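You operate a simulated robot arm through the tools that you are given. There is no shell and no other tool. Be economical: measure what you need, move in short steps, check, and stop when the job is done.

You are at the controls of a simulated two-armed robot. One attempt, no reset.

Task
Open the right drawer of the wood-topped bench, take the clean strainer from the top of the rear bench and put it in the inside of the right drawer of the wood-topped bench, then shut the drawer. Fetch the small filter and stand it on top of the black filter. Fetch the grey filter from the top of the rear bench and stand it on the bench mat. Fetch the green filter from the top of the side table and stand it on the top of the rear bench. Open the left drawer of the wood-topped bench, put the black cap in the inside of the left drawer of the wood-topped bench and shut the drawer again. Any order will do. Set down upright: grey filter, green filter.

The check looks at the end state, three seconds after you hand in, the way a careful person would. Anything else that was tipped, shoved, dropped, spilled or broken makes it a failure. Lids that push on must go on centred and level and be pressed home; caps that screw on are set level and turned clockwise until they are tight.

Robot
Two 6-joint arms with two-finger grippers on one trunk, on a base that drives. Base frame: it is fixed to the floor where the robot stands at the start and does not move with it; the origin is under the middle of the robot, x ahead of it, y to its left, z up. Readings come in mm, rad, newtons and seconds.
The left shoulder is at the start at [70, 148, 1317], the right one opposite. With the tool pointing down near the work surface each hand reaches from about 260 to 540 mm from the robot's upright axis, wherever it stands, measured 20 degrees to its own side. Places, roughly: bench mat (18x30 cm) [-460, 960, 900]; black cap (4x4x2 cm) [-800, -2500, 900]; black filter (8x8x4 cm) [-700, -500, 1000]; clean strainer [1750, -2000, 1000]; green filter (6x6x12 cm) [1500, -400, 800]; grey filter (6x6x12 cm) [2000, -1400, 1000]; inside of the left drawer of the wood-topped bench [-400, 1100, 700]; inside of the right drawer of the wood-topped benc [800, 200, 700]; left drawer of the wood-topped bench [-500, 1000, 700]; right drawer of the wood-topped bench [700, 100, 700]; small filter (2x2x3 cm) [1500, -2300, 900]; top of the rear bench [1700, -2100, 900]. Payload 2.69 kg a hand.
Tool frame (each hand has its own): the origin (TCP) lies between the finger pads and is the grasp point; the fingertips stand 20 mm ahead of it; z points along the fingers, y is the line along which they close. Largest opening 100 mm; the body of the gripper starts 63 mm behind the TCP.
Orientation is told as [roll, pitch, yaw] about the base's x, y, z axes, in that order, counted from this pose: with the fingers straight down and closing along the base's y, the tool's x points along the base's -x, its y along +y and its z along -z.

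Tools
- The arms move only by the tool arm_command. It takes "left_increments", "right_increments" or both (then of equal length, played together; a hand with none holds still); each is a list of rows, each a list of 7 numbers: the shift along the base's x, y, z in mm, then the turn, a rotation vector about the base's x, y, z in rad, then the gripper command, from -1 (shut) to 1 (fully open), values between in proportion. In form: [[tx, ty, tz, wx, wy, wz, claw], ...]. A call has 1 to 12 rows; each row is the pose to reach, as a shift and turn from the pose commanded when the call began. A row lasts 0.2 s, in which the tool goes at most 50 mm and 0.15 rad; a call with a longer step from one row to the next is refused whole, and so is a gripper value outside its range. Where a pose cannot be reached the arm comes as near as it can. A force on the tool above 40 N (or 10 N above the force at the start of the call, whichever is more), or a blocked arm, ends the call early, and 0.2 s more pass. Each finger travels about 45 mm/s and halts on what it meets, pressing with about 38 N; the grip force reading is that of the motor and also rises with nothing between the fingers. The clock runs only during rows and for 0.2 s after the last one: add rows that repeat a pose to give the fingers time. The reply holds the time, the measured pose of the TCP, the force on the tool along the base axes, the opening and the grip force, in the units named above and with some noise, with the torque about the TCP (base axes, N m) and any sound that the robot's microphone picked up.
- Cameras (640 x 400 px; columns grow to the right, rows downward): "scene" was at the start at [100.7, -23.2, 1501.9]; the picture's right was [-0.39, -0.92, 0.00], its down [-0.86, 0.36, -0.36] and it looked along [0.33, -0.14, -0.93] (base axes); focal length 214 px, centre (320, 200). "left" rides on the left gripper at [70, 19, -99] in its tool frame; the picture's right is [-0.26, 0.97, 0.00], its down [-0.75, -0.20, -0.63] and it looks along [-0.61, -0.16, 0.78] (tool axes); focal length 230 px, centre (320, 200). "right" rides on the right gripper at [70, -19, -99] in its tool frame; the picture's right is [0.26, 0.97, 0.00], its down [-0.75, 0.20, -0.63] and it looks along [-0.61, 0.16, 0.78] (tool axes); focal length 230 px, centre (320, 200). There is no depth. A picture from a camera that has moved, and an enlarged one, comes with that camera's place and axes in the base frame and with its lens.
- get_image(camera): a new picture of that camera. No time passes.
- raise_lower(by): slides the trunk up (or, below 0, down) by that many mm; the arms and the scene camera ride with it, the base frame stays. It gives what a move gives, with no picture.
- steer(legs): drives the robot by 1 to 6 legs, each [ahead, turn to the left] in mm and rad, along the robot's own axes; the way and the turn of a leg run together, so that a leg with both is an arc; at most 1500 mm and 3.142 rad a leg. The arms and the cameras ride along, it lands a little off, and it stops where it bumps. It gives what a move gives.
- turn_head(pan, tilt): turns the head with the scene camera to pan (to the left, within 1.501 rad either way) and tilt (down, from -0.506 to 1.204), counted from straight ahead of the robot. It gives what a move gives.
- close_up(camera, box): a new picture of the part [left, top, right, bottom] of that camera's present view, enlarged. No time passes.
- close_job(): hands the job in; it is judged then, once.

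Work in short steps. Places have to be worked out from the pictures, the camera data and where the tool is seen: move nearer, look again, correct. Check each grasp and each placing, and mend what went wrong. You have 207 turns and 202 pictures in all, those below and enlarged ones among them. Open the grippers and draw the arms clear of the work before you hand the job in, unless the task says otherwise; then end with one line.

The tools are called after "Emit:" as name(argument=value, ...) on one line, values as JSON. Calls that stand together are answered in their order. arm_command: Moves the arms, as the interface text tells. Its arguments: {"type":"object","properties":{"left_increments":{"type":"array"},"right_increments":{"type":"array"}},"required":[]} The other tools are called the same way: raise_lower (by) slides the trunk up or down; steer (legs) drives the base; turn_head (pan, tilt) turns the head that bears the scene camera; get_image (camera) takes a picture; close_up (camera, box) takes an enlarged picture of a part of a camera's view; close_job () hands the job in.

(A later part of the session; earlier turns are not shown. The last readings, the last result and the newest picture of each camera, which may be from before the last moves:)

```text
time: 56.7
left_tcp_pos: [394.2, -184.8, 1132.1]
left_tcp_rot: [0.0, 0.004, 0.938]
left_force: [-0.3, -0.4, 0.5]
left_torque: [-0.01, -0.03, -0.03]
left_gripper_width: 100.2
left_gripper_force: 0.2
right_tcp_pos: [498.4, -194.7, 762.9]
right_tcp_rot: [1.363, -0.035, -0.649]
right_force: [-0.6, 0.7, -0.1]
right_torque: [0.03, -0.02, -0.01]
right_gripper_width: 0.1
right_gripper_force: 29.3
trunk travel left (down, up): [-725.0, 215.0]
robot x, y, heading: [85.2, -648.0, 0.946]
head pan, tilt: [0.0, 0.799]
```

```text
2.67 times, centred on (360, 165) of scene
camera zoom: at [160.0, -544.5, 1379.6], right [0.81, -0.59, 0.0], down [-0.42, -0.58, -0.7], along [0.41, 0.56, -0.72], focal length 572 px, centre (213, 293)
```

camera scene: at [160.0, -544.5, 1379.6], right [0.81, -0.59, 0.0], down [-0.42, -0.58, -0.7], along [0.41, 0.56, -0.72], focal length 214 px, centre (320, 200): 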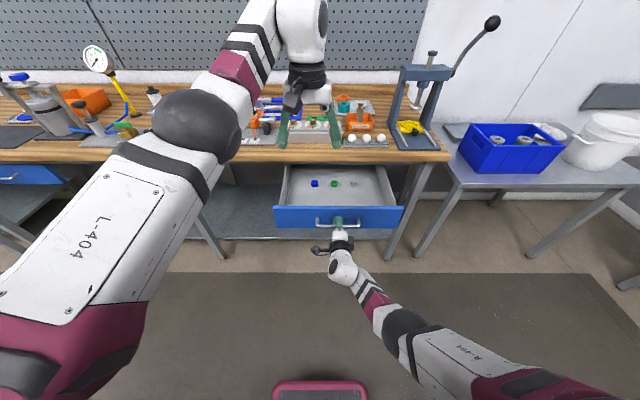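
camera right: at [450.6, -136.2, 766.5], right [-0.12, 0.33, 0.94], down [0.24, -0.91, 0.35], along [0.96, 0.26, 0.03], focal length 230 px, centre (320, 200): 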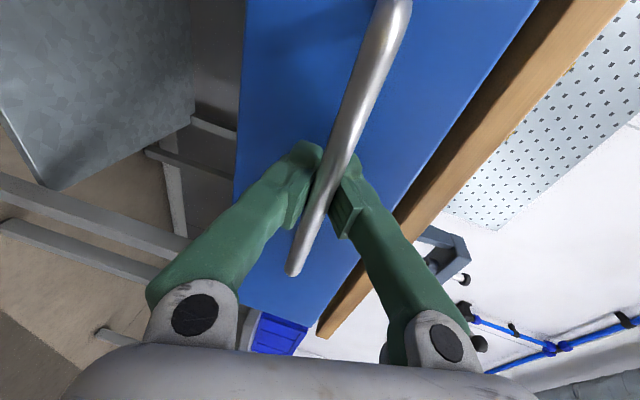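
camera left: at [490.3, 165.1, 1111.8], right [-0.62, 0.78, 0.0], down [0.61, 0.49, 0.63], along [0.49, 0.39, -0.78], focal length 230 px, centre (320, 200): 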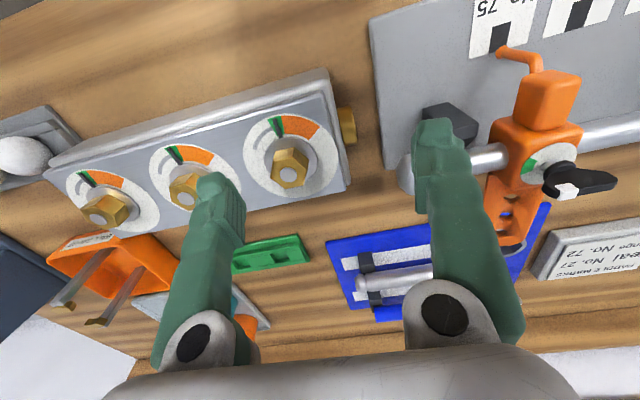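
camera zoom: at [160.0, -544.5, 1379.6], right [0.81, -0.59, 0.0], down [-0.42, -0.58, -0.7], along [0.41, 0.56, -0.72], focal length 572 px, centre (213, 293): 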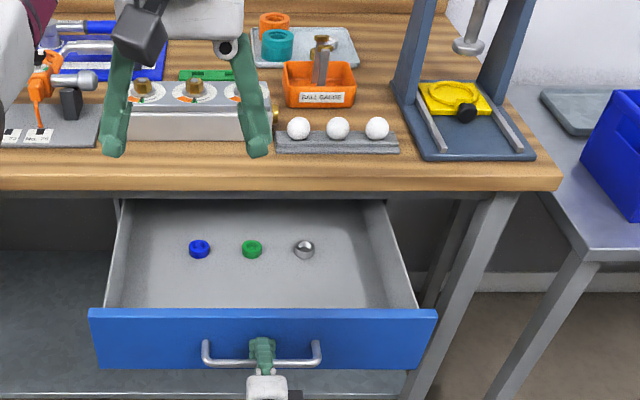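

The green filter stands in the blue bin on the side table, top about (1470,-384,855). I withdraw the right hand from the handle and bring it back to pointing down.

Emit:
arm_command(right_increments=[[-12, -16, 0, 0, 0, 0, -1], [-24, -32, 0, -0.11, 0.08, 0, -1], [-36, -48, 16, -0.22, 0.16, 0, 1], [-48, -64, 32, -0.33, 0.24, 0, 1], [-59, -80, 48, -0.44, 0.321, 0, 1], [-71, -97, 64, -0.55, 0.4, 0, 1], [-71, -97, 80, -0.66, 0.48, 0, 1], [-71, -97, 96, -0.77, 0.56, 0, 1], [-71, -97, 112, -0.88, 0.64, 0, 1], [-71, -97, 128, -0.99, 0.72, 0, 1], [-71, -97, 144, -1.098, 0.8, 0, 1], [-71, -97, 160, -1.098, 0.8, 0, 1]])

Emit:
get_image(camera="scene")

```text
time: 57.5
left_tcp_pos: [392.1, -186.3, 1132.8]
left_tcp_rot: [0.001, 0.002, 0.939]
left_force: [-0.9, -0.5, 0.4]
left_torque: [0.02, 0.0, -0.02]
left_gripper_width: 100.1
left_gripper_force: 0.0
right_tcp_pos: [504.7, -250.5, 748.1]
right_tcp_rot: [1.182, -0.118, -0.667]
right_force: [-1.4, 0.0, -0.9]
right_torque: [0.05, -0.07, -0.1]
right_gripper_width: 48.0
right_gripper_force: 0.0
right hand out of reach, approached as far as the arm can: row 3
trunk travel left (down, up): [-725.0, 215.0]
robot x, y, heading: [84.4, -648.0, 0.944]
head pan, tilt: [0.0, 0.799]
stopped in row 3 (right hand): the force on the tool passed its limit at 102 N (the readings are from after the stop); the commanded pose is now the measured one
```

```text
170 pictures are left
camera scene: at [158.1, -546.0, 1379.7], right [0.81, -0.59, 0.0], down [-0.42, -0.58, -0.7], along [0.41, 0.57, -0.72], focal length 214 px, centre (320, 200)
```

scene: 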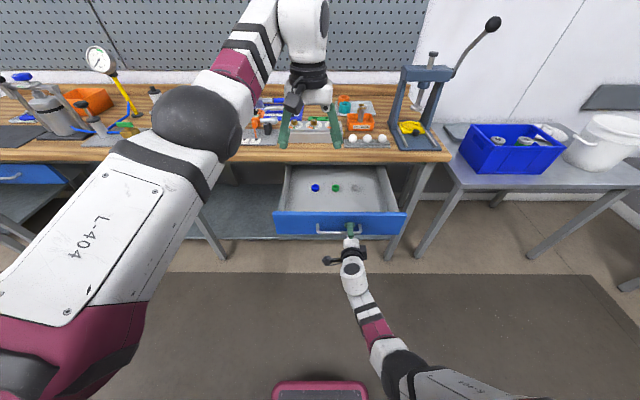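

A finger caught the handle while opening. I back the base 70 mm straight away to clear it, then continue un-tilting.

Emit:
steer(legs=[[-70, 0]])

Emit:
arm_command(right_increments=[[0, 0, 10, -0.1, 0.073, 0, 1], [0, 0, 25, -0.2, 0.146, 0, 1], [0, 0, 40, -0.3, 0.219, 0, 1], [0, 0, 60, -0.4, 0.292, 0, 1], [0, 0, 80, -0.5, 0.365, 0, 1], [0, 0, 100, -0.6, 0.438, 0, 1], [0, 0, 120, -0.7, 0.511, 0, 1], [0, 0, 140, -0.8, 0.584, 0, 1], [0, 0, 160, -0.9, 0.65, 0, 1], [0, 0, 170, -0.94, 0.69, 0, 1]])

Emit:
get_image(camera="scene")

```text
time: 58.5
left_tcp_pos: [360.1, -229.0, 1125.4]
left_tcp_rot: [0.0, 0.016, 0.942]
left_force: [-0.4, 0.6, 0.4]
left_torque: [-0.03, 0.01, -0.02]
left_gripper_width: 100.1
left_gripper_force: 0.1
right_tcp_pos: [470.2, -296.3, 742.6]
right_tcp_rot: [1.171, -0.12, -0.665]
right_force: [-0.5, 1.5, -0.7]
right_torque: [-0.06, 0.06, -0.02]
right_gripper_width: 99.8
right_gripper_force: 0.1
trunk travel left (down, up): [-725.0, 215.0]
robot x, y, heading: [44.1, -707.0, 0.95]
head pan, tilt: [0.0, 0.799]
```

```text
time: 60.7
left_tcp_pos: [351.9, -241.0, 1132.6]
left_tcp_rot: [-0.001, 0.004, 0.941]
left_force: [0.5, 0.1, 0.3]
left_torque: [-0.01, -0.01, -0.01]
left_gripper_width: 100.1
left_gripper_force: 0.0
right_tcp_pos: [452.5, -299.3, 646.2]
right_tcp_rot: [0.724, -0.081, -0.605]
right_force: [0.0, -0.7, 0.3]
right_torque: [0.04, -0.04, -0.06]
right_gripper_width: 99.9
right_gripper_force: 0.1
right hand out of reach, approached as far as the arm can: row 1, 2, 3, 4, 5, 6, 7, 8, 9, 10
trunk travel left (down, up): [-725.0, 215.0]
robot x, y, heading: [37.7, -710.7, 0.943]
head pan, tilt: [0.0, 0.799]
```

```text
169 pictures are left
camera scene: at [118.8, -600.1, 1379.7], right [0.81, -0.59, 0.0], down [-0.42, -0.58, -0.7], along [0.41, 0.56, -0.72], focal length 214 px, centre (320, 200)
```

scene: 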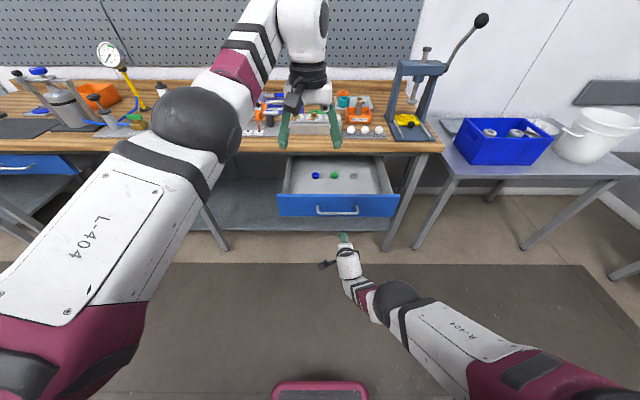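

The target was too far out for a downward tool. I retract inward while raising and un-tilting.

Emit:
arm_command(right_increments=[[-12, -16, 20, 0, 0, 0, 1], [-24, -32, 40, -0.05, 0.036, 0, 1], [-35, -48, 65, -0.12, 0.087, 0, 1], [-47, -64, 90, -0.19, 0.138, 0, 1], [-59, -81, 115, -0.26, 0.189, 0, 1], [-65, -89, 140, -0.33, 0.24, 0, 1], [-71, -97, 165, -0.4, 0.29, 0, 1], [-77, -105, 190, -0.47, 0.34, 0, 1], [-83, -113, 210, -0.53, 0.385, 0, 1], [-89, -121, 230, -0.58, 0.42, 0, 1], [-89, -121, 250, -0.58, 0.42, 0, 1]])

```text
time: 62.7
left_tcp_pos: [353.4, -241.3, 1132.2]
left_tcp_rot: [0.002, 0.004, 0.938]
left_force: [0.0, 0.7, 0.3]
left_torque: [0.0, 0.03, 0.02]
left_gripper_width: 100.0
left_gripper_force: 0.1
right_tcp_pos: [378.2, -436.7, 539.5]
right_tcp_rot: [0.471, -0.132, -0.686]
right_force: [-0.4, -0.1, -0.4]
right_torque: [0.03, 0.0, -0.01]
right_gripper_width: 100.0
right_gripper_force: 0.1
right hand out of reach, approached as far as the arm can: row 1, 2, 3, 4, 5, 6, 7, 8, 9, 10
trunk travel left (down, up): [-725.0, 215.0]
robot x, y, heading: [44.4, -706.0, 0.944]
head pan, tilt: [0.0, 0.799]
stopped in row 10 (right hand): the arm was blocked; the commanded pose is now the measured one
```

It keeps sinking, as if at a joint limit. I test a pure raise with no turn.

Emit:
arm_command(right_increments=[[6, 8, 40, 0, 0, 0, 1], [12, 16, 80, 0, 0, 0, 1], [18, 24, 120, 0, 0, 0, 1], [24, 32, 160, 0, 0, 0, 1]])

Emit:
get_image(camera="scene")

```text
time: 63.7
left_tcp_pos: [351.9, -241.5, 1131.9]
left_tcp_rot: [0.001, 0.005, 0.94]
left_force: [-0.3, -0.3, 0.9]
left_torque: [0.0, 0.0, 0.0]
left_gripper_width: 100.1
left_gripper_force: 0.0
right_tcp_pos: [378.9, -437.2, 539.0]
right_tcp_rot: [0.47, -0.133, -0.685]
right_force: [0.5, -0.3, 0.6]
right_torque: [-0.02, 0.0, -0.01]
right_gripper_width: 99.7
right_gripper_force: 0.0
right hand out of reach, approached as far as the arm can: row 1, 2, 3, 4
trunk travel left (down, up): [-725.0, 215.0]
robot x, y, heading: [43.4, -707.1, 0.942]
head pan, tilt: [0.0, 0.799]
```

```text
168 pictures are left
camera scene: at [119.1, -600.3, 1379.7], right [0.81, -0.59, 0.0], down [-0.42, -0.58, -0.7], along [0.41, 0.56, -0.72], focal length 214 px, centre (320, 200)
```

scene: 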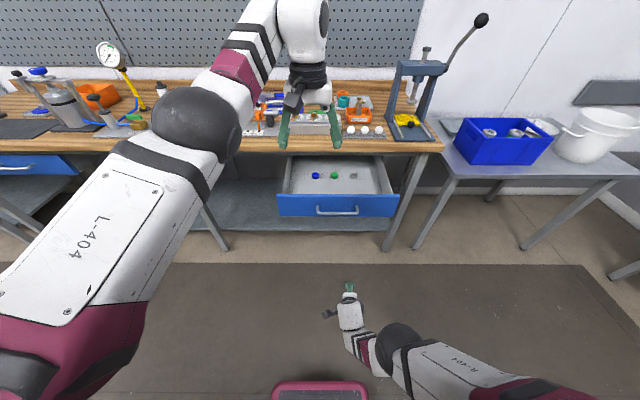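

I reverse the path: tilt forward again while moving out and up, since the low-elbow posture is the trouble.

Emit:
arm_command(right_increments=[[12, 16, 25, 0.09, -0.066, 0, 1], [24, 33, 50, 0.18, -0.13, 0, 1], [36, 50, 75, 0.27, -0.197, 0, 1], [48, 66, 100, 0.36, -0.263, 0, 1], [60, 83, 130, 0.45, -0.33, 0, 1], [72, 99, 160, 0.54, -0.395, 0, 1], [84, 116, 190, 0.63, -0.46, 0, 1], [97, 133, 220, 0.72, -0.525, 0, 1], [97, 133, 250, 0.72, -0.525, 0, 1], [97, 133, 290, 0.72, -0.525, 0, 1], [97, 133, 330, 0.72, -0.525, 0, 1], [97, 133, 370, 0.72, -0.525, 0, 1]])

```text
time: 66.5
left_tcp_pos: [353.1, -240.7, 1132.4]
left_tcp_rot: [0.0, 0.004, 0.939]
left_force: [-0.2, 0.1, -0.4]
left_torque: [-0.02, 0.04, 0.0]
left_gripper_width: 100.0
left_gripper_force: 0.1
right_tcp_pos: [493.6, -312.8, 821.9]
right_tcp_rot: [1.369, -0.099, -0.783]
right_force: [0.4, -0.1, -0.8]
right_torque: [-0.01, 0.0, 0.01]
right_gripper_width: 99.8
right_gripper_force: 0.1
right hand out of reach, approached as far as the arm can: row 1, 2, 11, 12
trunk travel left (down, up): [-725.0, 215.0]
robot x, y, heading: [41.7, -705.9, 0.941]
head pan, tilt: [0.0, 0.799]
stopped in row 12 (right hand): the arm was blocked; the commanded pose is now the measured one
```

Good, back up at 822. I now move it out to the right and inward before un-tilting.

Emit:
arm_command(right_increments=[[10, -28, 10, 0, 0, 0, 1], [20, -56, 20, 0, 0, 0, 1], [31, -85, 30, 0, 0, 0, 1], [41, -113, 40, 0, 0, 0, 1], [52, -141, 50, 0, 0, 0, 1], [62, -169, 60, 0, 0, 0, 1]])

Emit:
get_image(camera="scene")

```text
time: 67.9
left_tcp_pos: [353.0, -242.8, 1132.8]
left_tcp_rot: [0.001, 0.002, 0.937]
left_force: [0.0, -1.0, 0.0]
left_torque: [0.05, 0.03, 0.04]
left_gripper_width: 100.3
left_gripper_force: 0.0
right_tcp_pos: [556.8, -488.5, 825.4]
right_tcp_rot: [1.391, -0.089, -0.781]
right_force: [0.0, 0.1, -1.1]
right_torque: [-0.02, 0.0, 0.04]
right_gripper_width: 100.2
right_gripper_force: 0.1
right hand out of reach, approached as far as the arm can: row 1, 2, 3, 4, 5, 6
trunk travel left (down, up): [-725.0, 215.0]
robot x, y, heading: [44.1, -703.8, 0.943]
head pan, tilt: [0.0, 0.799]
```

```text
167 pictures are left
camera scene: at [119.7, -602.3, 1379.8], right [0.81, -0.59, 0.0], down [-0.42, -0.58, -0.7], along [0.41, 0.57, -0.72], focal length 214 px, centre (320, 200)
```

scene: 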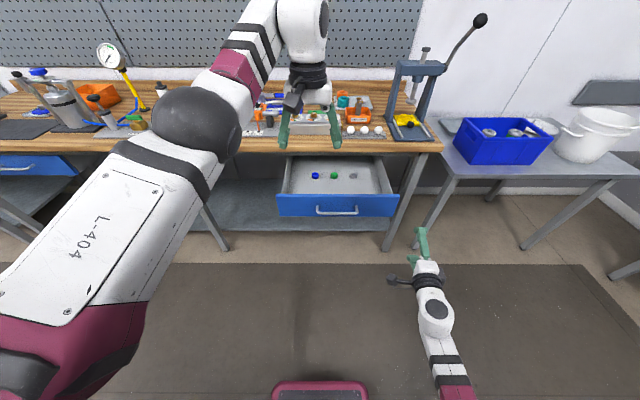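

The wrist is likely at its roll limit. I roll the hand by −90° about its own axis to the natural roll.

Emit:
arm_command(right_increments=[[0, 0, 0, -0.083, -0.108, 0.028, 1], [0, 0, 0, -0.165, -0.215, 0.055, 1], [0, 0, 0, -0.248, -0.323, 0.083, 1], [0, 0, 0, -0.33, -0.431, 0.11, 1], [0, 0, 0, -0.413, -0.539, 0.138, 1], [0, 0, 0, -0.495, -0.646, 0.165, 1], [0, 0, 0, -0.578, -0.754, 0.193, 1], [0, 0, 0, -0.66, -0.862, 0.22, 1], [0, 0, 0, -0.743, -0.97, 0.248, 1], [0, 0, 0, -0.825, -1.077, 0.275, 1], [0, 0, 0, -0.908, -1.185, 0.303, 1]])

```text
time: 70.3
left_tcp_pos: [352.6, -241.0, 1133.3]
left_tcp_rot: [0.002, 0.004, 0.94]
left_force: [1.0, 0.0, 0.4]
left_torque: [-0.03, -0.01, 0.02]
left_gripper_width: 100.1
left_gripper_force: 0.0
right_tcp_pos: [562.0, -489.9, 829.2]
right_tcp_rot: [0.116, -1.512, 0.804]
right_force: [-0.4, -1.1, 0.3]
right_torque: [0.03, 0.01, 0.0]
right_gripper_width: 100.1
right_gripper_force: 0.1
right hand out of reach, approached as far as the arm can: row 1, 11
trunk travel left (down, up): [-725.0, 215.0]
robot x, y, heading: [41.5, -705.4, 0.949]
head pan, tilt: [0.0, 0.799]
```

Natural roll recovered. Now I un-tilt the hand to vertical while retracting and raising.

Emit:
arm_command(right_increments=[[-7, -10, 8, -0.11, 0.08, 0, 1], [-14, -20, 16, -0.22, 0.16, 0, 1], [-21, -30, 24, -0.33, 0.24, 0, 1], [-28, -40, 32, -0.44, 0.32, 0, 1], [-35, -50, 40, -0.55, 0.4, 0, 1], [-42, -60, 48, -0.66, 0.48, 0, 1], [-49, -70, 56, -0.77, 0.56, 0, 1], [-56, -80, 64, -0.88, 0.645, 0, 1], [-63, -90, 72, -0.99, 0.725, 0, 1], [-70, -98, 80, -1.1, 0.805, 0, 1], [-77, -105, 90, -1.19, 0.87, 0, 1]])

Emit:
get_image(camera="scene")

```text
time: 72.7
left_tcp_pos: [353.2, -242.9, 1133.0]
left_tcp_rot: [0.002, 0.001, 0.94]
left_force: [0.4, 0.5, -0.4]
left_torque: [0.02, -0.01, 0.02]
left_gripper_width: 99.9
left_gripper_force: 0.0
right_tcp_pos: [499.4, -622.4, 910.9]
right_tcp_rot: [-0.026, -0.044, 0.958]
right_force: [0.5, -0.5, 0.2]
right_torque: [0.01, 0.04, 0.0]
right_gripper_width: 99.9
right_gripper_force: 0.1
right hand out of reach, approached as far as the arm can: row 1, 2, 3, 10, 11
trunk travel left (down, up): [-725.0, 215.0]
robot x, y, heading: [42.9, -703.8, 0.945]
head pan, tilt: [0.0, 0.799]
```

```text
166 pictures are left
camera scene: at [119.9, -602.2, 1379.7], right [0.81, -0.59, 0.0], down [-0.42, -0.58, -0.7], along [0.41, 0.57, -0.72], focal length 214 px, centre (320, 200)
```

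scene: 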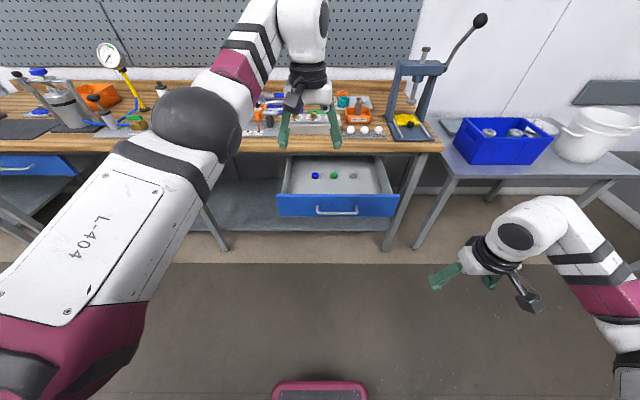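

The right arm is back in its natural posture. I raise the trunk 100 mm and drive to the side table, giving the open drawer a wide berth.

Emit:
raise_lower(by=100)

Emit:
steer(legs=[[60, 0], [0, -1.145], [533, 0], [0, 0.423], [480, 0], [0, 0.717]])

Emit:
turn_head(pan=-0.2, tilt=0.8)

Emit:
get_image(camera="scene")

Emit:
get_image(camera="right")

```text
time: 74.1
left_tcp_pos: [353.0, -240.7, 1231.5]
left_tcp_rot: [0.001, 0.005, 0.941]
left_force: [0.8, 0.0, -0.1]
left_torque: [-0.01, 0.04, 0.02]
left_gripper_width: 100.0
left_gripper_force: 0.1
right_tcp_pos: [499.6, -619.6, 1010.7]
right_tcp_rot: [-0.028, -0.047, 0.957]
right_force: [0.3, 0.9, 0.5]
right_torque: [0.02, -0.01, -0.01]
right_gripper_width: 100.0
right_gripper_force: 0.0
trunk travel left (down, up): [-825.0, 115.0]
robot x, y, heading: [43.1, -704.7, 0.945]
head pan, tilt: [0.0, 0.799]
```

```text
time: 86.2
left_tcp_pos: [1387.7, -204.0, 1231.4]
left_tcp_rot: [0.002, 0.002, 0.922]
left_force: [-0.7, -0.4, -0.1]
left_torque: [0.05, 0.01, -0.03]
left_gripper_width: 100.3
left_gripper_force: 0.0
right_tcp_pos: [1528.0, -586.3, 1011.0]
right_tcp_rot: [-0.028, -0.044, 0.941]
right_force: [-0.3, -0.8, -0.3]
right_torque: [0.01, 0.02, 0.03]
right_gripper_width: 99.8
right_gripper_force: 0.1
trunk travel left (down, up): [-825.0, 115.0]
robot x, y, heading: [1069.4, -662.3, 0.926]
head pan, tilt: [0.0, 0.799]
```

```text
time: 86.9
left_tcp_pos: [1386.5, -204.1, 1232.3]
left_tcp_rot: [0.002, 0.004, 0.924]
left_force: [-0.4, 0.1, 0.2]
left_torque: [0.03, 0.0, -0.02]
left_gripper_width: 100.2
left_gripper_force: 0.0
right_tcp_pos: [1526.0, -584.4, 1011.5]
right_tcp_rot: [-0.028, -0.044, 0.941]
right_force: [-0.2, 0.3, -1.4]
right_torque: [-0.01, 0.03, -0.02]
right_gripper_width: 99.8
right_gripper_force: 0.0
trunk travel left (down, up): [-825.0, 115.0]
robot x, y, heading: [1068.2, -663.8, 0.923]
head pan, tilt: [-0.201, 0.799]
```

```text
165 pictures are left
camera scene: at [1158.8, -569.4, 1479.6], right [0.66, -0.75, 0.0], down [-0.54, -0.48, -0.7], along [0.52, 0.46, -0.72], focal length 214 px, centre (320, 200)
```

scene: 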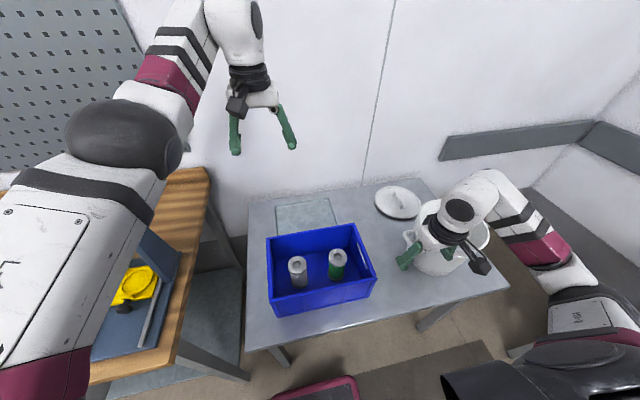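

```text
164 pictures are left
camera right: at [1494.4, -653.0, 1107.5], right [-0.93, 0.36, -0.04], down [0.25, 0.71, 0.66], along [0.27, 0.6, -0.75], focal length 230 px, centre (320, 200)
```

right: 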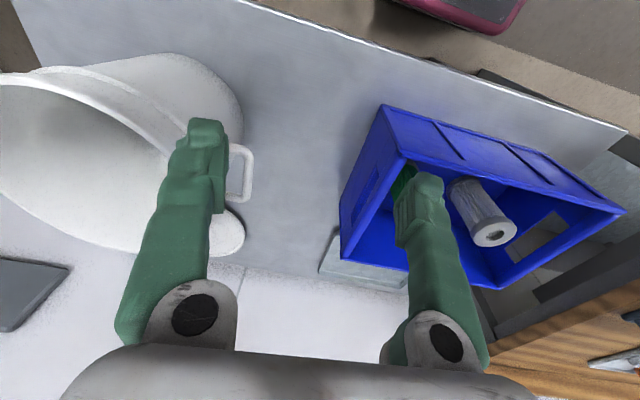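

The green filter is clearly visible in the bin, at about (1462,-383). I move the right hand over it, levelled, opening to 84 mm, and check from its camera.

Emit:
arm_command(right_increments=[[-13, 40, 0, -0.004, 0.01, 0, 1], [-26, 80, 0, -0.008, 0.02, 0, 1], [-38, 120, 0, -0.012, 0.03, 0, 1], [-51, 160, -20, -0.016, 0.04, 0, 0.7], [-64, 201, -40, -0.019, 0.0485, 0, 0.7], [-64, 201, -40, -0.019, 0.0485, 0, 0.7]])

Emit:
get_image(camera="right")

Emit:
close_up(camera="scene", box=[230, 180, 430, 320])

```text
time: 88.3
left_tcp_pos: [1388.8, -206.5, 1232.5]
left_tcp_rot: [0.003, 0.002, 0.92]
left_force: [0.5, -0.6, -0.6]
left_torque: [0.04, 0.01, -0.02]
left_gripper_width: 100.1
left_gripper_force: 0.1
right_tcp_pos: [1502.1, -379.2, 931.9]
right_tcp_rot: [0.005, -0.004, 0.939]
right_force: [1.0, -0.3, -0.6]
right_torque: [0.01, 0.01, 0.0]
right_gripper_width: 84.9
right_gripper_force: 0.0
right hand out of reach, approached as far as the arm can: row 1, 2, 3, 4, 5, 6
trunk travel left (down, up): [-825.0, 115.0]
robot x, y, heading: [1077.0, -663.7, 0.924]
head pan, tilt: [-0.201, 0.799]
```

```text
163 pictures are left
camera right: at [1475.7, -446.0, 1030.8], right [-0.93, 0.36, 0.0], down [0.28, 0.72, 0.63], along [0.23, 0.59, -0.77], focal length 230 px, centre (320, 200)
```

right: 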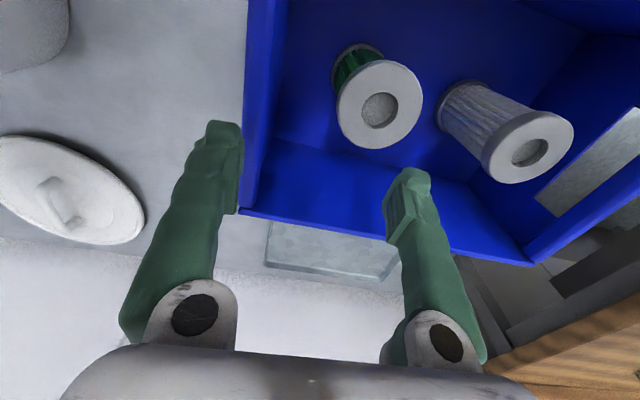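

```text
2.86 times, centred on (330, 250) of scene
camera zoom: at [1161.1, -573.4, 1479.7], right [0.66, -0.75, 0.0], down [-0.54, -0.47, -0.7], along [0.52, 0.46, -0.72], focal length 613 px, centre (291, 57)
```

zoom: 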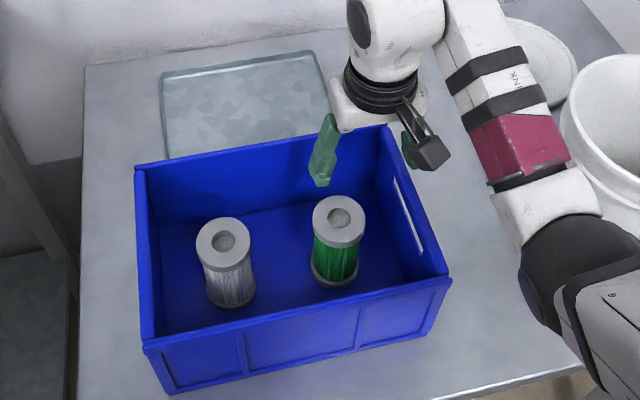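

The hand is 46 mm too far in x because of the reach limit near shoulder height. I raise the trunk so the work lies lower below the shoulder, and correct.

Emit:
raise_lower(by=100)

Emit:
arm_command(right_increments=[[-15, 0, -20, 0, 0, 0, 0.7], [-30, -1, -50, 0, 0, 0, 0.7], [-46, -1, -80, 0, 0, 0, 0.7], [-46, -1, -80, 0, 0, 0, 0.7]])

Emit:
get_image(camera="right")

```text
time: 89.7
left_tcp_pos: [1386.6, -202.6, 1331.5]
left_tcp_rot: [0.003, 0.004, 0.923]
left_force: [-0.5, 0.4, 0.0]
left_torque: [-0.01, -0.01, 0.02]
left_gripper_width: 100.1
left_gripper_force: 0.1
right_tcp_pos: [1501.1, -376.9, 1032.8]
right_tcp_rot: [0.005, -0.004, 0.941]
right_force: [0.5, -0.4, -0.9]
right_torque: [0.0, 0.02, 0.02]
right_gripper_width: 85.0
right_gripper_force: 0.1
trunk travel left (down, up): [-925.0, 15.0]
robot x, y, heading: [1070.1, -665.3, 0.93]
head pan, tilt: [-0.201, 0.799]
```

```text
time: 90.7
left_tcp_pos: [1386.2, -202.4, 1332.1]
left_tcp_rot: [-0.001, 0.004, 0.924]
left_force: [0.5, 0.5, 0.3]
left_torque: [0.0, -0.01, 0.01]
left_gripper_width: 100.0
left_gripper_force: 0.0
right_tcp_pos: [1487.6, -396.5, 978.0]
right_tcp_rot: [0.04, -0.001, 0.921]
right_force: [0.3, -0.5, -0.6]
right_torque: [0.0, -0.01, 0.02]
right_gripper_width: 85.1
right_gripper_force: 0.1
right hand out of reach, approached as far as the arm can: row 1, 2, 3, 4
trunk travel left (down, up): [-925.0, 15.0]
robot x, y, heading: [1070.9, -661.9, 0.928]
head pan, tilt: [-0.201, 0.799]
```

```text
161 pictures are left
camera right: at [1462.3, -466.0, 1075.4], right [-0.93, 0.38, 0.04], down [0.31, 0.7, 0.64], along [0.21, 0.6, -0.77], focal length 230 px, centre (320, 200)
```

right: 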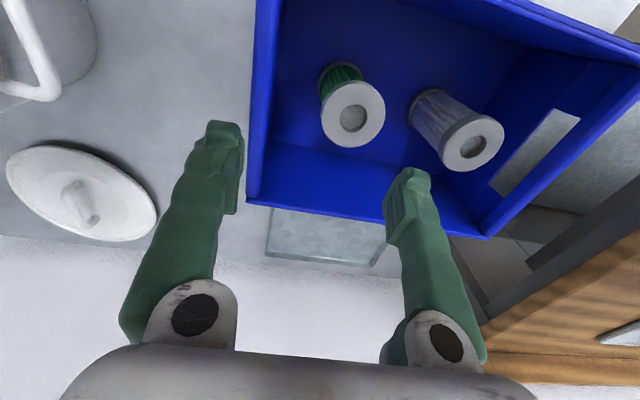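

Still limited. I test a pure descent with levelling, to see which direction is limited.

Emit:
arm_command(right_increments=[[0, 0, -25, -0.012, 0.01, 0, 0.7], [0, 0, -50, -0.024, 0.02, 0, 0.7], [0, 0, -75, -0.024, 0.03, 0, 0.7]])

```text
time: 91.5
left_tcp_pos: [1387.5, -200.7, 1331.5]
left_tcp_rot: [-0.001, 0.005, 0.924]
left_force: [0.0, -0.5, 0.0]
left_torque: [0.01, 0.02, -0.04]
left_gripper_width: 100.0
left_gripper_force: 0.1
right_tcp_pos: [1488.3, -409.8, 944.6]
right_tcp_rot: [0.042, 0.036, 0.886]
right_force: [0.4, -0.1, -0.3]
right_torque: [-0.01, 0.02, 0.01]
right_gripper_width: 85.0
right_gripper_force: 0.0
right hand out of reach, approached as far as the arm can: row 1, 2, 3
trunk travel left (down, up): [-925.0, 15.0]
robot x, y, heading: [1066.9, -660.5, 0.927]
head pan, tilt: [-0.201, 0.799]
```

The yaw drifts while descending, so a wrist joint seems at its limit; I try turning the yaw by −0.45 while descending.

Emit:
arm_command(right_increments=[[-5, 4, 0, 0, 0, -0.15, 0.7], [-15, 12, -5, 0, 0, -0.3, 0.7], [-25, 22, -10, 0, 0, -0.45, 0.7], [-32, 30, -20, 0, 0, -0.45, 0.7]])

```text
time: 92.5
left_tcp_pos: [1386.6, -202.6, 1332.4]
left_tcp_rot: [0.001, 0.004, 0.925]
left_force: [-0.4, -0.2, 0.6]
left_torque: [0.01, 0.04, 0.0]
left_gripper_width: 99.8
left_gripper_force: 0.0
right_tcp_pos: [1480.3, -388.2, 930.4]
right_tcp_rot: [0.065, 0.049, 0.434]
right_force: [1.5, 0.0, -0.6]
right_torque: [0.02, -0.03, -0.04]
right_gripper_width: 84.9
right_gripper_force: 0.0
right hand out of reach, approached as far as the arm can: row 2, 3, 4
trunk travel left (down, up): [-925.0, 15.0]
robot x, y, heading: [1071.1, -662.7, 0.929]
head pan, tilt: [-0.201, 0.799]
```

I look at the arm's posture.

Emit:
turn_head(pan=-0.7, tilt=0.7)

Emit:
get_image(camera="scene")

```text
time: 93.4
left_tcp_pos: [1386.6, -203.0, 1333.2]
left_tcp_rot: [0.002, 0.003, 0.924]
left_force: [-0.2, 0.1, 0.2]
left_torque: [-0.04, 0.01, 0.01]
left_gripper_width: 99.8
left_gripper_force: 0.2
right_tcp_pos: [1481.3, -388.1, 929.4]
right_tcp_rot: [0.065, 0.048, 0.437]
right_force: [0.6, -0.5, 0.9]
right_torque: [-0.01, 0.0, -0.02]
right_gripper_width: 84.8
right_gripper_force: 0.0
trunk travel left (down, up): [-925.0, 15.0]
robot x, y, heading: [1070.2, -660.9, 0.926]
head pan, tilt: [-0.7, 0.7]
```

```text
160 pictures are left
camera scene: at [1181.1, -604.0, 1587.9], right [0.23, -0.97, 0.0], down [-0.63, -0.15, -0.76], along [0.74, 0.17, -0.64], focal length 214 px, centre (320, 200)
```

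scene: 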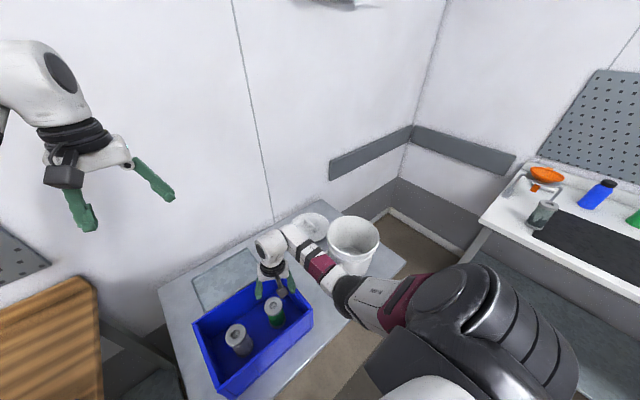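

The right arm hangs in a low-elbow posture. I try to bring it back to the starting posture (relative pose as at the start), going up first.

Emit:
arm_command(right_increments=[[0, 0, 40, -0.01, -0.018, 0, 0.7], [4, -15, 80, -0.02, -0.036, 0.05, 0.7], [8, -30, 120, -0.03, -0.054, 0.1, 0.7], [14, -55, 150, -0.039, -0.071, 0.16, 0.7], [22, -85, 175, -0.039, -0.071, 0.22, 0.7], [30, -115, 200, -0.039, -0.071, 0.28, 0.7], [38, -145, 220, -0.039, -0.071, 0.34, 0.7], [46, -175, 240, -0.039, -0.071, 0.4, 0.7], [54, -205, 253, -0.039, -0.071, 0.45, 0.7], [60, -230, 253, -0.039, -0.071, 0.49, 0.7], [66, -251, 253, -0.039, -0.071, 0.49, 0.7]])

Emit:
get_image(camera="scene")

```text
time: 95.8
left_tcp_pos: [1387.0, -205.8, 1332.7]
left_tcp_rot: [0.0, 0.002, 0.923]
left_force: [-0.2, 0.0, 0.3]
left_torque: [0.01, -0.03, 0.0]
left_gripper_width: 100.2
left_gripper_force: 0.1
right_tcp_pos: [1545.8, -641.1, 1183.8]
right_tcp_rot: [-0.027, 0.003, 0.926]
right_force: [-0.6, 0.4, 0.2]
right_torque: [-0.01, 0.03, -0.01]
right_gripper_width: 85.0
right_gripper_force: 0.0
right hand out of reach, approached as far as the arm can: row 1, 3, 4, 5, 6, 7, 8, 9
trunk travel left (down, up): [-925.0, 15.0]
robot x, y, heading: [1072.2, -664.4, 0.928]
head pan, tilt: [-0.7, 0.7]
```

```text
159 pictures are left
camera scene: at [1180.4, -606.5, 1588.0], right [0.22, -0.97, 0.0], down [-0.63, -0.14, -0.77], along [0.75, 0.17, -0.64], focal length 214 px, centre (320, 200)
```

scene: 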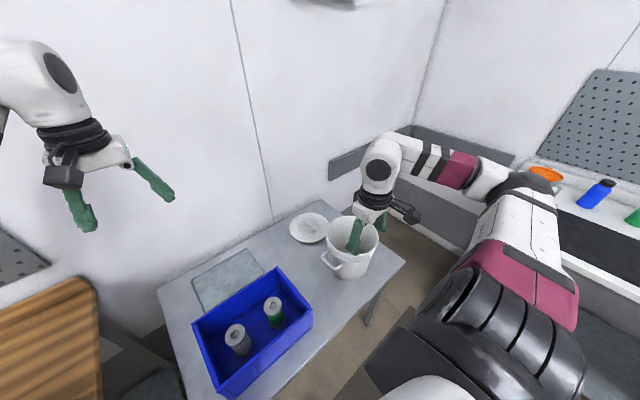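

Starting posture recovered. From here I move over the filter at a higher level.

Emit:
arm_command(right_increments=[[-9, 26, -10, 0.01, 0, 0, 0.7], [-18, 52, -20, 0.015, 0, 0, 0.7], [-27, 78, -30, 0.015, 0, 0, 0.7], [-36, 104, -40, 0.015, 0, 0, 0.7], [-45, 130, -50, 0.015, 0, 0, 0.7], [-54, 156, -65, 0.015, 0, 0, 0.7], [-63, 182, -80, 0.015, 0, 0, 0.7], [-72, 208, -100, 0.015, 0, 0, 0.7], [-81, 235, -120, 0.015, 0, 0, 0.7], [-90, 261, -140, 0.015, 0, 0, 0.7]])

Emit:
get_image(camera="scene")

```text
time: 98.0
left_tcp_pos: [1388.7, -203.9, 1331.3]
left_tcp_rot: [0.003, 0.004, 0.922]
left_force: [-0.6, -0.8, 0.6]
left_torque: [0.02, 0.06, -0.04]
left_gripper_width: 99.8
left_gripper_force: 0.0
right_tcp_pos: [1498.7, -379.8, 1028.0]
right_tcp_rot: [0.009, -0.004, 0.925]
right_force: [0.8, 0.0, 0.6]
right_torque: [0.02, 0.05, 0.02]
right_gripper_width: 85.3
right_gripper_force: 0.1
right hand out of reach, approached as far as the arm can: row 2, 3, 4, 5, 6, 7, 8, 9, 10
trunk travel left (down, up): [-925.0, 15.0]
robot x, y, heading: [1068.2, -663.0, 0.928]
head pan, tilt: [-0.7, 0.7]
```

```text
158 pictures are left
camera scene: at [1182.9, -604.7, 1587.8], right [0.22, -0.97, 0.0], down [-0.63, -0.14, -0.76], along [0.74, 0.17, -0.65], focal length 214 px, centre (320, 200)
```

scene: 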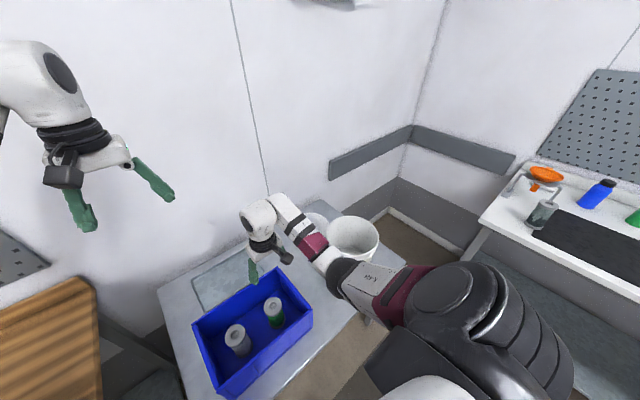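

It flips into the low-elbow posture on the way left. I return to the starting posture and then try descending there first (between bin and bucket), sweeping inward at low level afterwards.

Emit:
arm_command(right_increments=[[5, -26, 20, 0, 0, 0, 0.7], [10, -52, 40, 0, 0, 0, 0.7], [15, -78, 60, 0, 0, 0, 0.7], [20, -104, 80, 0, 0, 0, 0.7], [25, -130, 100, 0, 0, 0, 0.7], [30, -156, 115, 0, 0, 0, 0.7], [35, -182, 130, 0, 0, 0, 0.7], [40, -208, 140, 0, 0, 0, 0.7], [45, -235, 150, 0, 0, 0, 0.7], [48, -261, 155, 0, 0, 0, 0.7]])

Emit:
arm_command(right_increments=[[-2, 2, -40, 0, 0, 0, 0.7], [-5, 4, -80, 0, 0, 0, 0.7], [-8, 6, -120, 0, 0, 0, 0.7], [-12, 8, -160, 0, 0, 0, 0.7], [-15, 10, -200, 0, 0, 0, 0.7]])

Emit:
get_image(camera="scene")

```text
time: 100.2
left_tcp_pos: [1385.8, -205.8, 1332.9]
left_tcp_rot: [0.001, 0.0, 0.923]
left_force: [0.1, -0.3, 0.3]
left_torque: [0.02, -0.04, 0.02]
left_gripper_width: 100.0
left_gripper_force: 0.0
right_tcp_pos: [1541.2, -642.0, 1184.8]
right_tcp_rot: [-0.018, -0.01, 0.925]
right_force: [-0.2, 0.0, -0.3]
right_torque: [-0.03, 0.0, 0.0]
right_gripper_width: 84.9
right_gripper_force: 0.1
right hand out of reach, approached as far as the arm can: row 1, 2, 3, 4, 5, 6, 7, 8
trunk travel left (down, up): [-925.0, 15.0]
robot x, y, heading: [1067.6, -662.7, 0.919]
head pan, tilt: [-0.7, 0.7]
```

```text
time: 101.4
left_tcp_pos: [1387.5, -204.2, 1331.1]
left_tcp_rot: [0.003, 0.003, 0.925]
left_force: [-0.2, -0.2, 0.4]
left_torque: [0.0, -0.04, 0.01]
left_gripper_width: 100.0
left_gripper_force: 0.1
right_tcp_pos: [1531.2, -631.1, 983.8]
right_tcp_rot: [-0.021, -0.007, 0.926]
right_force: [0.5, 0.5, -0.5]
right_torque: [0.0, 0.0, -0.03]
right_gripper_width: 85.0
right_gripper_force: 0.1
trunk travel left (down, up): [-925.0, 15.0]
robot x, y, heading: [1068.7, -661.7, 0.928]
head pan, tilt: [-0.7, 0.7]
```

```text
157 pictures are left
camera scene: at [1181.7, -604.1, 1587.9], right [0.22, -0.97, 0.0], down [-0.63, -0.14, -0.76], along [0.75, 0.17, -0.64], focal length 214 px, centre (320, 200)
```

scene: 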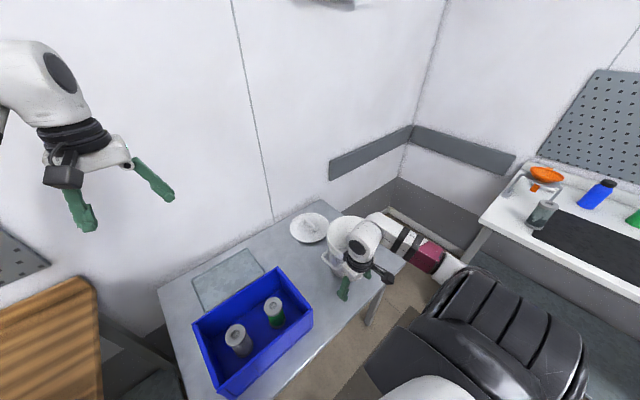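

Descending works from here. Now I sweep left toward the filter at this level.

Emit:
arm_command(right_increments=[[-8, 25, 0, 0.01, 0.01, 0, 0.7], [-15, 50, 0, 0.015, 0.01, 0, 0.7], [-23, 75, 0, 0.015, 0.01, 0, 0.7], [-30, 100, 0, 0.015, 0.01, 0, 0.7], [-38, 125, -5, 0.015, 0.01, 0, 0.7], [-45, 150, -10, 0.015, 0.01, 0, 0.7], [-53, 175, -15, 0.015, 0.01, 0, 0.7], [-60, 200, -20, 0.015, 0.01, 0, 0.7], [-68, 225, -20, 0.015, 0.01, 0, 0.7], [-75, 251, -20, 0.015, 0.01, 0, 0.7]])

Emit:
get_image(camera="scene")

```text
time: 103.6
left_tcp_pos: [1386.5, -200.7, 1331.5]
left_tcp_rot: [0.002, 0.004, 0.923]
left_force: [-0.3, -0.7, -0.9]
left_torque: [-0.05, 0.0, 0.0]
left_gripper_width: 100.0
left_gripper_force: 0.1
right_tcp_pos: [1492.6, -396.9, 982.9]
right_tcp_rot: [0.028, -0.009, 0.92]
right_force: [0.5, -1.4, -0.9]
right_torque: [-0.05, 0.03, 0.0]
right_gripper_width: 85.0
right_gripper_force: 0.0
right hand out of reach, approached as far as the arm can: row 8, 9, 10
trunk travel left (down, up): [-925.0, 15.0]
robot x, y, heading: [1070.4, -658.9, 0.928]
head pan, tilt: [-0.7, 0.7]
```

```text
156 pictures are left
camera scene: at [1181.1, -602.3, 1587.8], right [0.22, -0.97, 0.0], down [-0.63, -0.15, -0.76], along [0.75, 0.17, -0.64], focal length 214 px, centre (320, 200)
```

scene: 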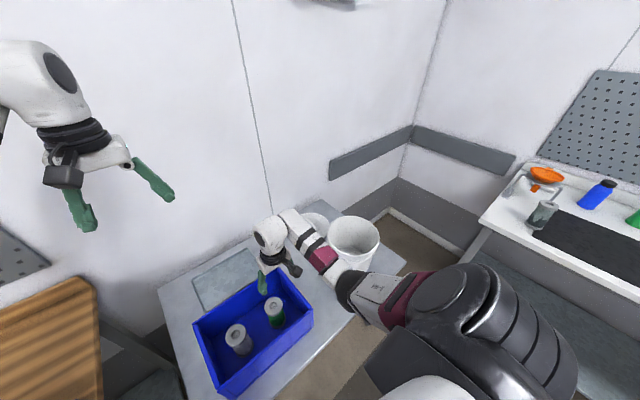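

The reachable sector begins about 26° to the hand's own side. I draw the hand a bit right, and turn the base left by 0.22 so the filter lies around 32° to the right.

Emit:
arm_command(right_increments=[[8, -25, 5, -0.01, 0, 0, 0.7], [15, -50, 10, -0.02, 0, 0, 0.7], [23, -75, 15, -0.02, 0, 0, 0.7], [30, -100, 20, -0.02, 0, 0, 0.7], [38, -125, 20, -0.02, 0, 0, 0.7]])

Emit:
steer(legs=[[0, 0.22]])

Emit:
get_image(camera="right")

```text
time: 104.8
left_tcp_pos: [1387.4, -205.1, 1333.1]
left_tcp_rot: [0.001, 0.002, 0.92]
left_force: [-0.5, 0.8, -0.1]
left_torque: [0.02, -0.01, 0.01]
left_gripper_width: 100.0
left_gripper_force: 0.0
right_tcp_pos: [1533.2, -525.8, 999.6]
right_tcp_rot: [-0.013, 0.001, 0.925]
right_force: [1.0, 0.2, -0.2]
right_torque: [0.01, -0.03, 0.0]
right_gripper_width: 85.1
right_gripper_force: 0.1
trunk travel left (down, up): [-925.0, 15.0]
robot x, y, heading: [1071.9, -660.8, 0.929]
head pan, tilt: [-0.7, 0.7]
```

```text
time: 106.0
left_tcp_pos: [1282.9, -147.4, 1331.5]
left_tcp_rot: [0.003, 0.003, 1.139]
left_force: [0.8, -0.6, -0.4]
left_torque: [-0.03, -0.02, -0.01]
left_gripper_width: 100.0
left_gripper_force: 0.0
right_tcp_pos: [1493.4, -429.1, 1000.5]
right_tcp_rot: [-0.014, 0.002, 1.144]
right_force: [0.1, -0.3, 0.2]
right_torque: [0.0, 0.03, 0.01]
right_gripper_width: 85.2
right_gripper_force: 0.1
trunk travel left (down, up): [-925.0, 15.0]
robot x, y, heading: [1072.7, -659.9, 1.142]
head pan, tilt: [-0.7, 0.7]
```

```text
155 pictures are left
camera right: at [1479.2, -498.7, 1099.0], right [-0.99, 0.17, -0.01], down [0.12, 0.77, 0.62], along [0.11, 0.61, -0.78], focal length 230 px, centre (320, 200)
```

right: 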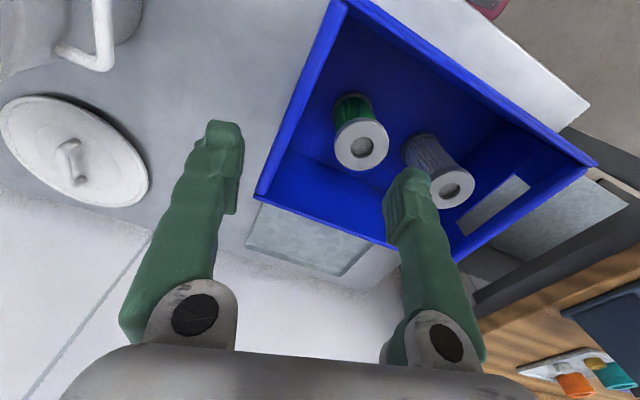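

The filter's top is confirmed at (1455,-379,855). I go over it, aligning the fingers with the bin, then descend to z 880 and look.

Emit:
arm_command(right_increments=[[-13, 17, 0, 0, 0, -0.07, 0.7], [-26, 34, 0, 0, 0, -0.14, 0.7], [-38, 50, -20, 0, 0, -0.2, 0.7], [-38, 50, -60, 0, 0, -0.2, 0.7], [-38, 50, -90, 0, 0, -0.2, 0.7]])

Emit:
get_image(camera="right")

```text
time: 107.2
left_tcp_pos: [1281.7, -146.3, 1333.0]
left_tcp_rot: [0.0, 0.003, 1.14]
left_force: [0.8, 0.1, -0.9]
left_torque: [-0.01, -0.01, -0.02]
left_gripper_width: 100.3
left_gripper_force: 0.1
right_tcp_pos: [1453.4, -379.4, 910.8]
right_tcp_rot: [-0.011, 0.002, 0.943]
right_force: [0.1, 0.0, 0.3]
right_torque: [-0.02, 0.03, 0.02]
right_gripper_width: 84.9
right_gripper_force: 0.1
trunk travel left (down, up): [-925.0, 15.0]
robot x, y, heading: [1069.5, -663.4, 1.145]
head pan, tilt: [-0.7, 0.7]
```

```text
154 pictures are left
camera right: at [1426.0, -444.7, 1010.0], right [-0.93, 0.36, -0.01], down [0.27, 0.73, 0.62], along [0.23, 0.58, -0.78], focal length 230 px, centre (320, 200)
```

right: 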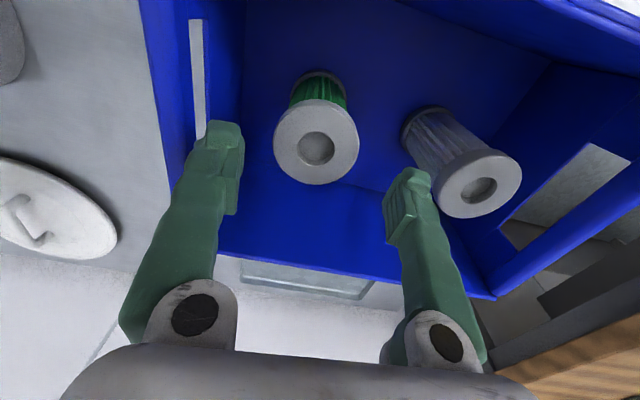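

Alignment is good. I descend 76 mm so the pads straddle the filter's top, watching the force.

Emit:
arm_command(right_increments=[[2, 1, -20, 0.01, 0, 0, 0.7], [2, 1, -40, 0.01, 0, 0, 0.7], [2, 1, -60, 0.01, 0, 0, 0.7], [2, 1, -78, 0.01, 0, 0, 0.7]])

Emit:
get_image(camera="right")

```text
time: 108.2
left_tcp_pos: [1281.2, -144.6, 1330.9]
left_tcp_rot: [0.001, 0.004, 1.14]
left_force: [-1.1, 0.2, 0.2]
left_torque: [-0.02, 0.01, 0.02]
left_gripper_width: 100.3
left_gripper_force: 0.0
right_tcp_pos: [1466.4, -378.5, 833.9]
right_tcp_rot: [0.0, -0.003, 0.942]
right_force: [0.2, -0.2, -0.6]
right_torque: [0.0, 0.01, 0.0]
right_gripper_width: 85.1
right_gripper_force: 0.1
right hand out of reach, approached as far as the arm can: row 2, 3, 4
trunk travel left (down, up): [-925.0, 15.0]
robot x, y, heading: [1069.3, -660.9, 1.144]
head pan, tilt: [-0.7, 0.7]
```

```text
153 pictures are left
camera right: at [1440.0, -446.1, 932.3], right [-0.93, 0.36, 0.0], down [0.28, 0.72, 0.63], along [0.23, 0.59, -0.77], focal length 230 px, centre (320, 200)
```

right: 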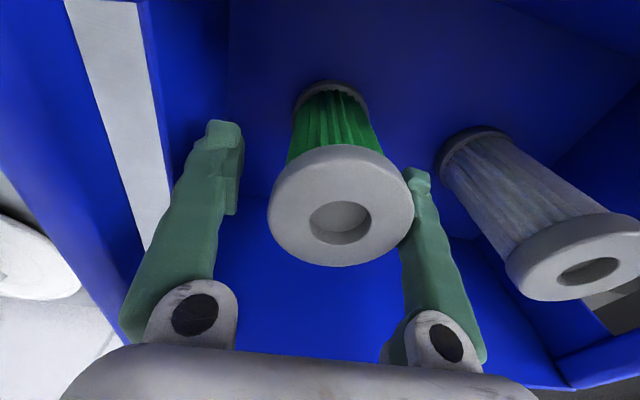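

The hand ended about 10 mm too far right of the filter. A tiny base turn to the left (0.02 rad) centres it; then I close.

Emit:
steer(legs=[[0, 0.02]])

Emit:
get_image(camera="right")

```text
time: 108.9
left_tcp_pos: [1271.0, -142.8, 1331.9]
left_tcp_rot: [0.002, 0.003, 1.159]
left_force: [-0.2, -0.2, 0.3]
left_torque: [0.08, -0.01, 0.0]
left_gripper_width: 100.0
left_gripper_force: 0.0
right_tcp_pos: [1461.9, -373.3, 834.1]
right_tcp_rot: [0.002, -0.001, 0.961]
right_force: [-0.2, -0.6, -1.3]
right_torque: [0.0, -0.01, -0.03]
right_gripper_width: 85.0
right_gripper_force: 0.1
trunk travel left (down, up): [-925.0, 15.0]
robot x, y, heading: [1070.7, -664.4, 1.16]
head pan, tilt: [-0.7, 0.7]
```

```text
152 pictures are left
camera right: at [1436.7, -440.1, 932.4], right [-0.94, 0.34, 0.0], down [0.27, 0.73, 0.63], along [0.22, 0.59, -0.78], focal length 230 px, centre (320, 200)
```

right: 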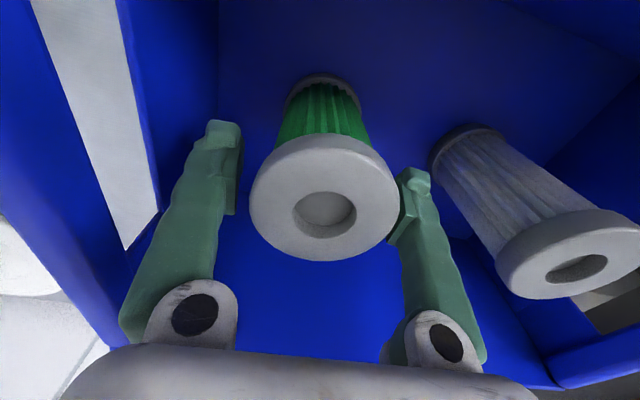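

Centred sideways; along the other axis the filter is about 10 mm nearer the robot. I back the base by 10 mm and close.

Emit:
steer(legs=[[-10, 0]])

Emit:
arm_command(right_increments=[[0, 0, 0, 0, 0, 0, -1], [0, 0, 0, 0, 0, 0, -1], [0, 0, 0, 0, 0, 0, -1], [0, 0, 0, 0, 0, 0, -1], [0, 0, 0, 0, 0, 0, -1]])

Emit:
get_image(camera="right")

```text
time: 109.7
left_tcp_pos: [1269.1, -149.9, 1330.6]
left_tcp_rot: [0.002, 0.005, 1.157]
left_force: [-0.1, -0.1, -0.4]
left_torque: [-0.03, 0.07, 0.02]
left_gripper_width: 99.9
left_gripper_force: 0.1
right_tcp_pos: [1458.1, -379.8, 833.3]
right_tcp_rot: [-0.001, 0.001, 0.961]
right_force: [-0.2, 0.2, -0.1]
right_torque: [0.0, -0.01, 0.0]
right_gripper_width: 85.0
right_gripper_force: 0.0
trunk travel left (down, up): [-925.0, 15.0]
robot x, y, heading: [1064.4, -672.6, 1.159]
head pan, tilt: [-0.7, 0.7]
```

```text
time: 110.9
left_tcp_pos: [1266.4, -151.8, 1332.0]
left_tcp_rot: [0.0, 0.003, 1.158]
left_force: [0.2, 0.2, -0.6]
left_torque: [0.03, -0.03, -0.02]
left_gripper_width: 99.8
left_gripper_force: 0.1
right_tcp_pos: [1456.8, -381.8, 834.1]
right_tcp_rot: [0.0, -0.003, 0.964]
right_force: [0.4, 0.2, 1.2]
right_torque: [-0.1, -0.04, -0.02]
right_gripper_width: 58.5
right_gripper_force: 38.0
trunk travel left (down, up): [-925.0, 15.0]
robot x, y, heading: [1065.8, -669.2, 1.166]
head pan, tilt: [-0.7, 0.7]
```

```text
151 pictures are left
camera right: at [1432.0, -449.0, 932.7], right [-0.94, 0.34, 0.0], down [0.26, 0.73, 0.63], along [0.22, 0.59, -0.77], focal length 230 px, centre (320, 200)
```

right: 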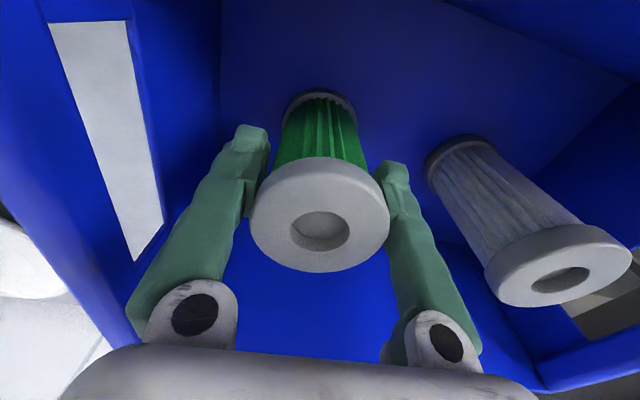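

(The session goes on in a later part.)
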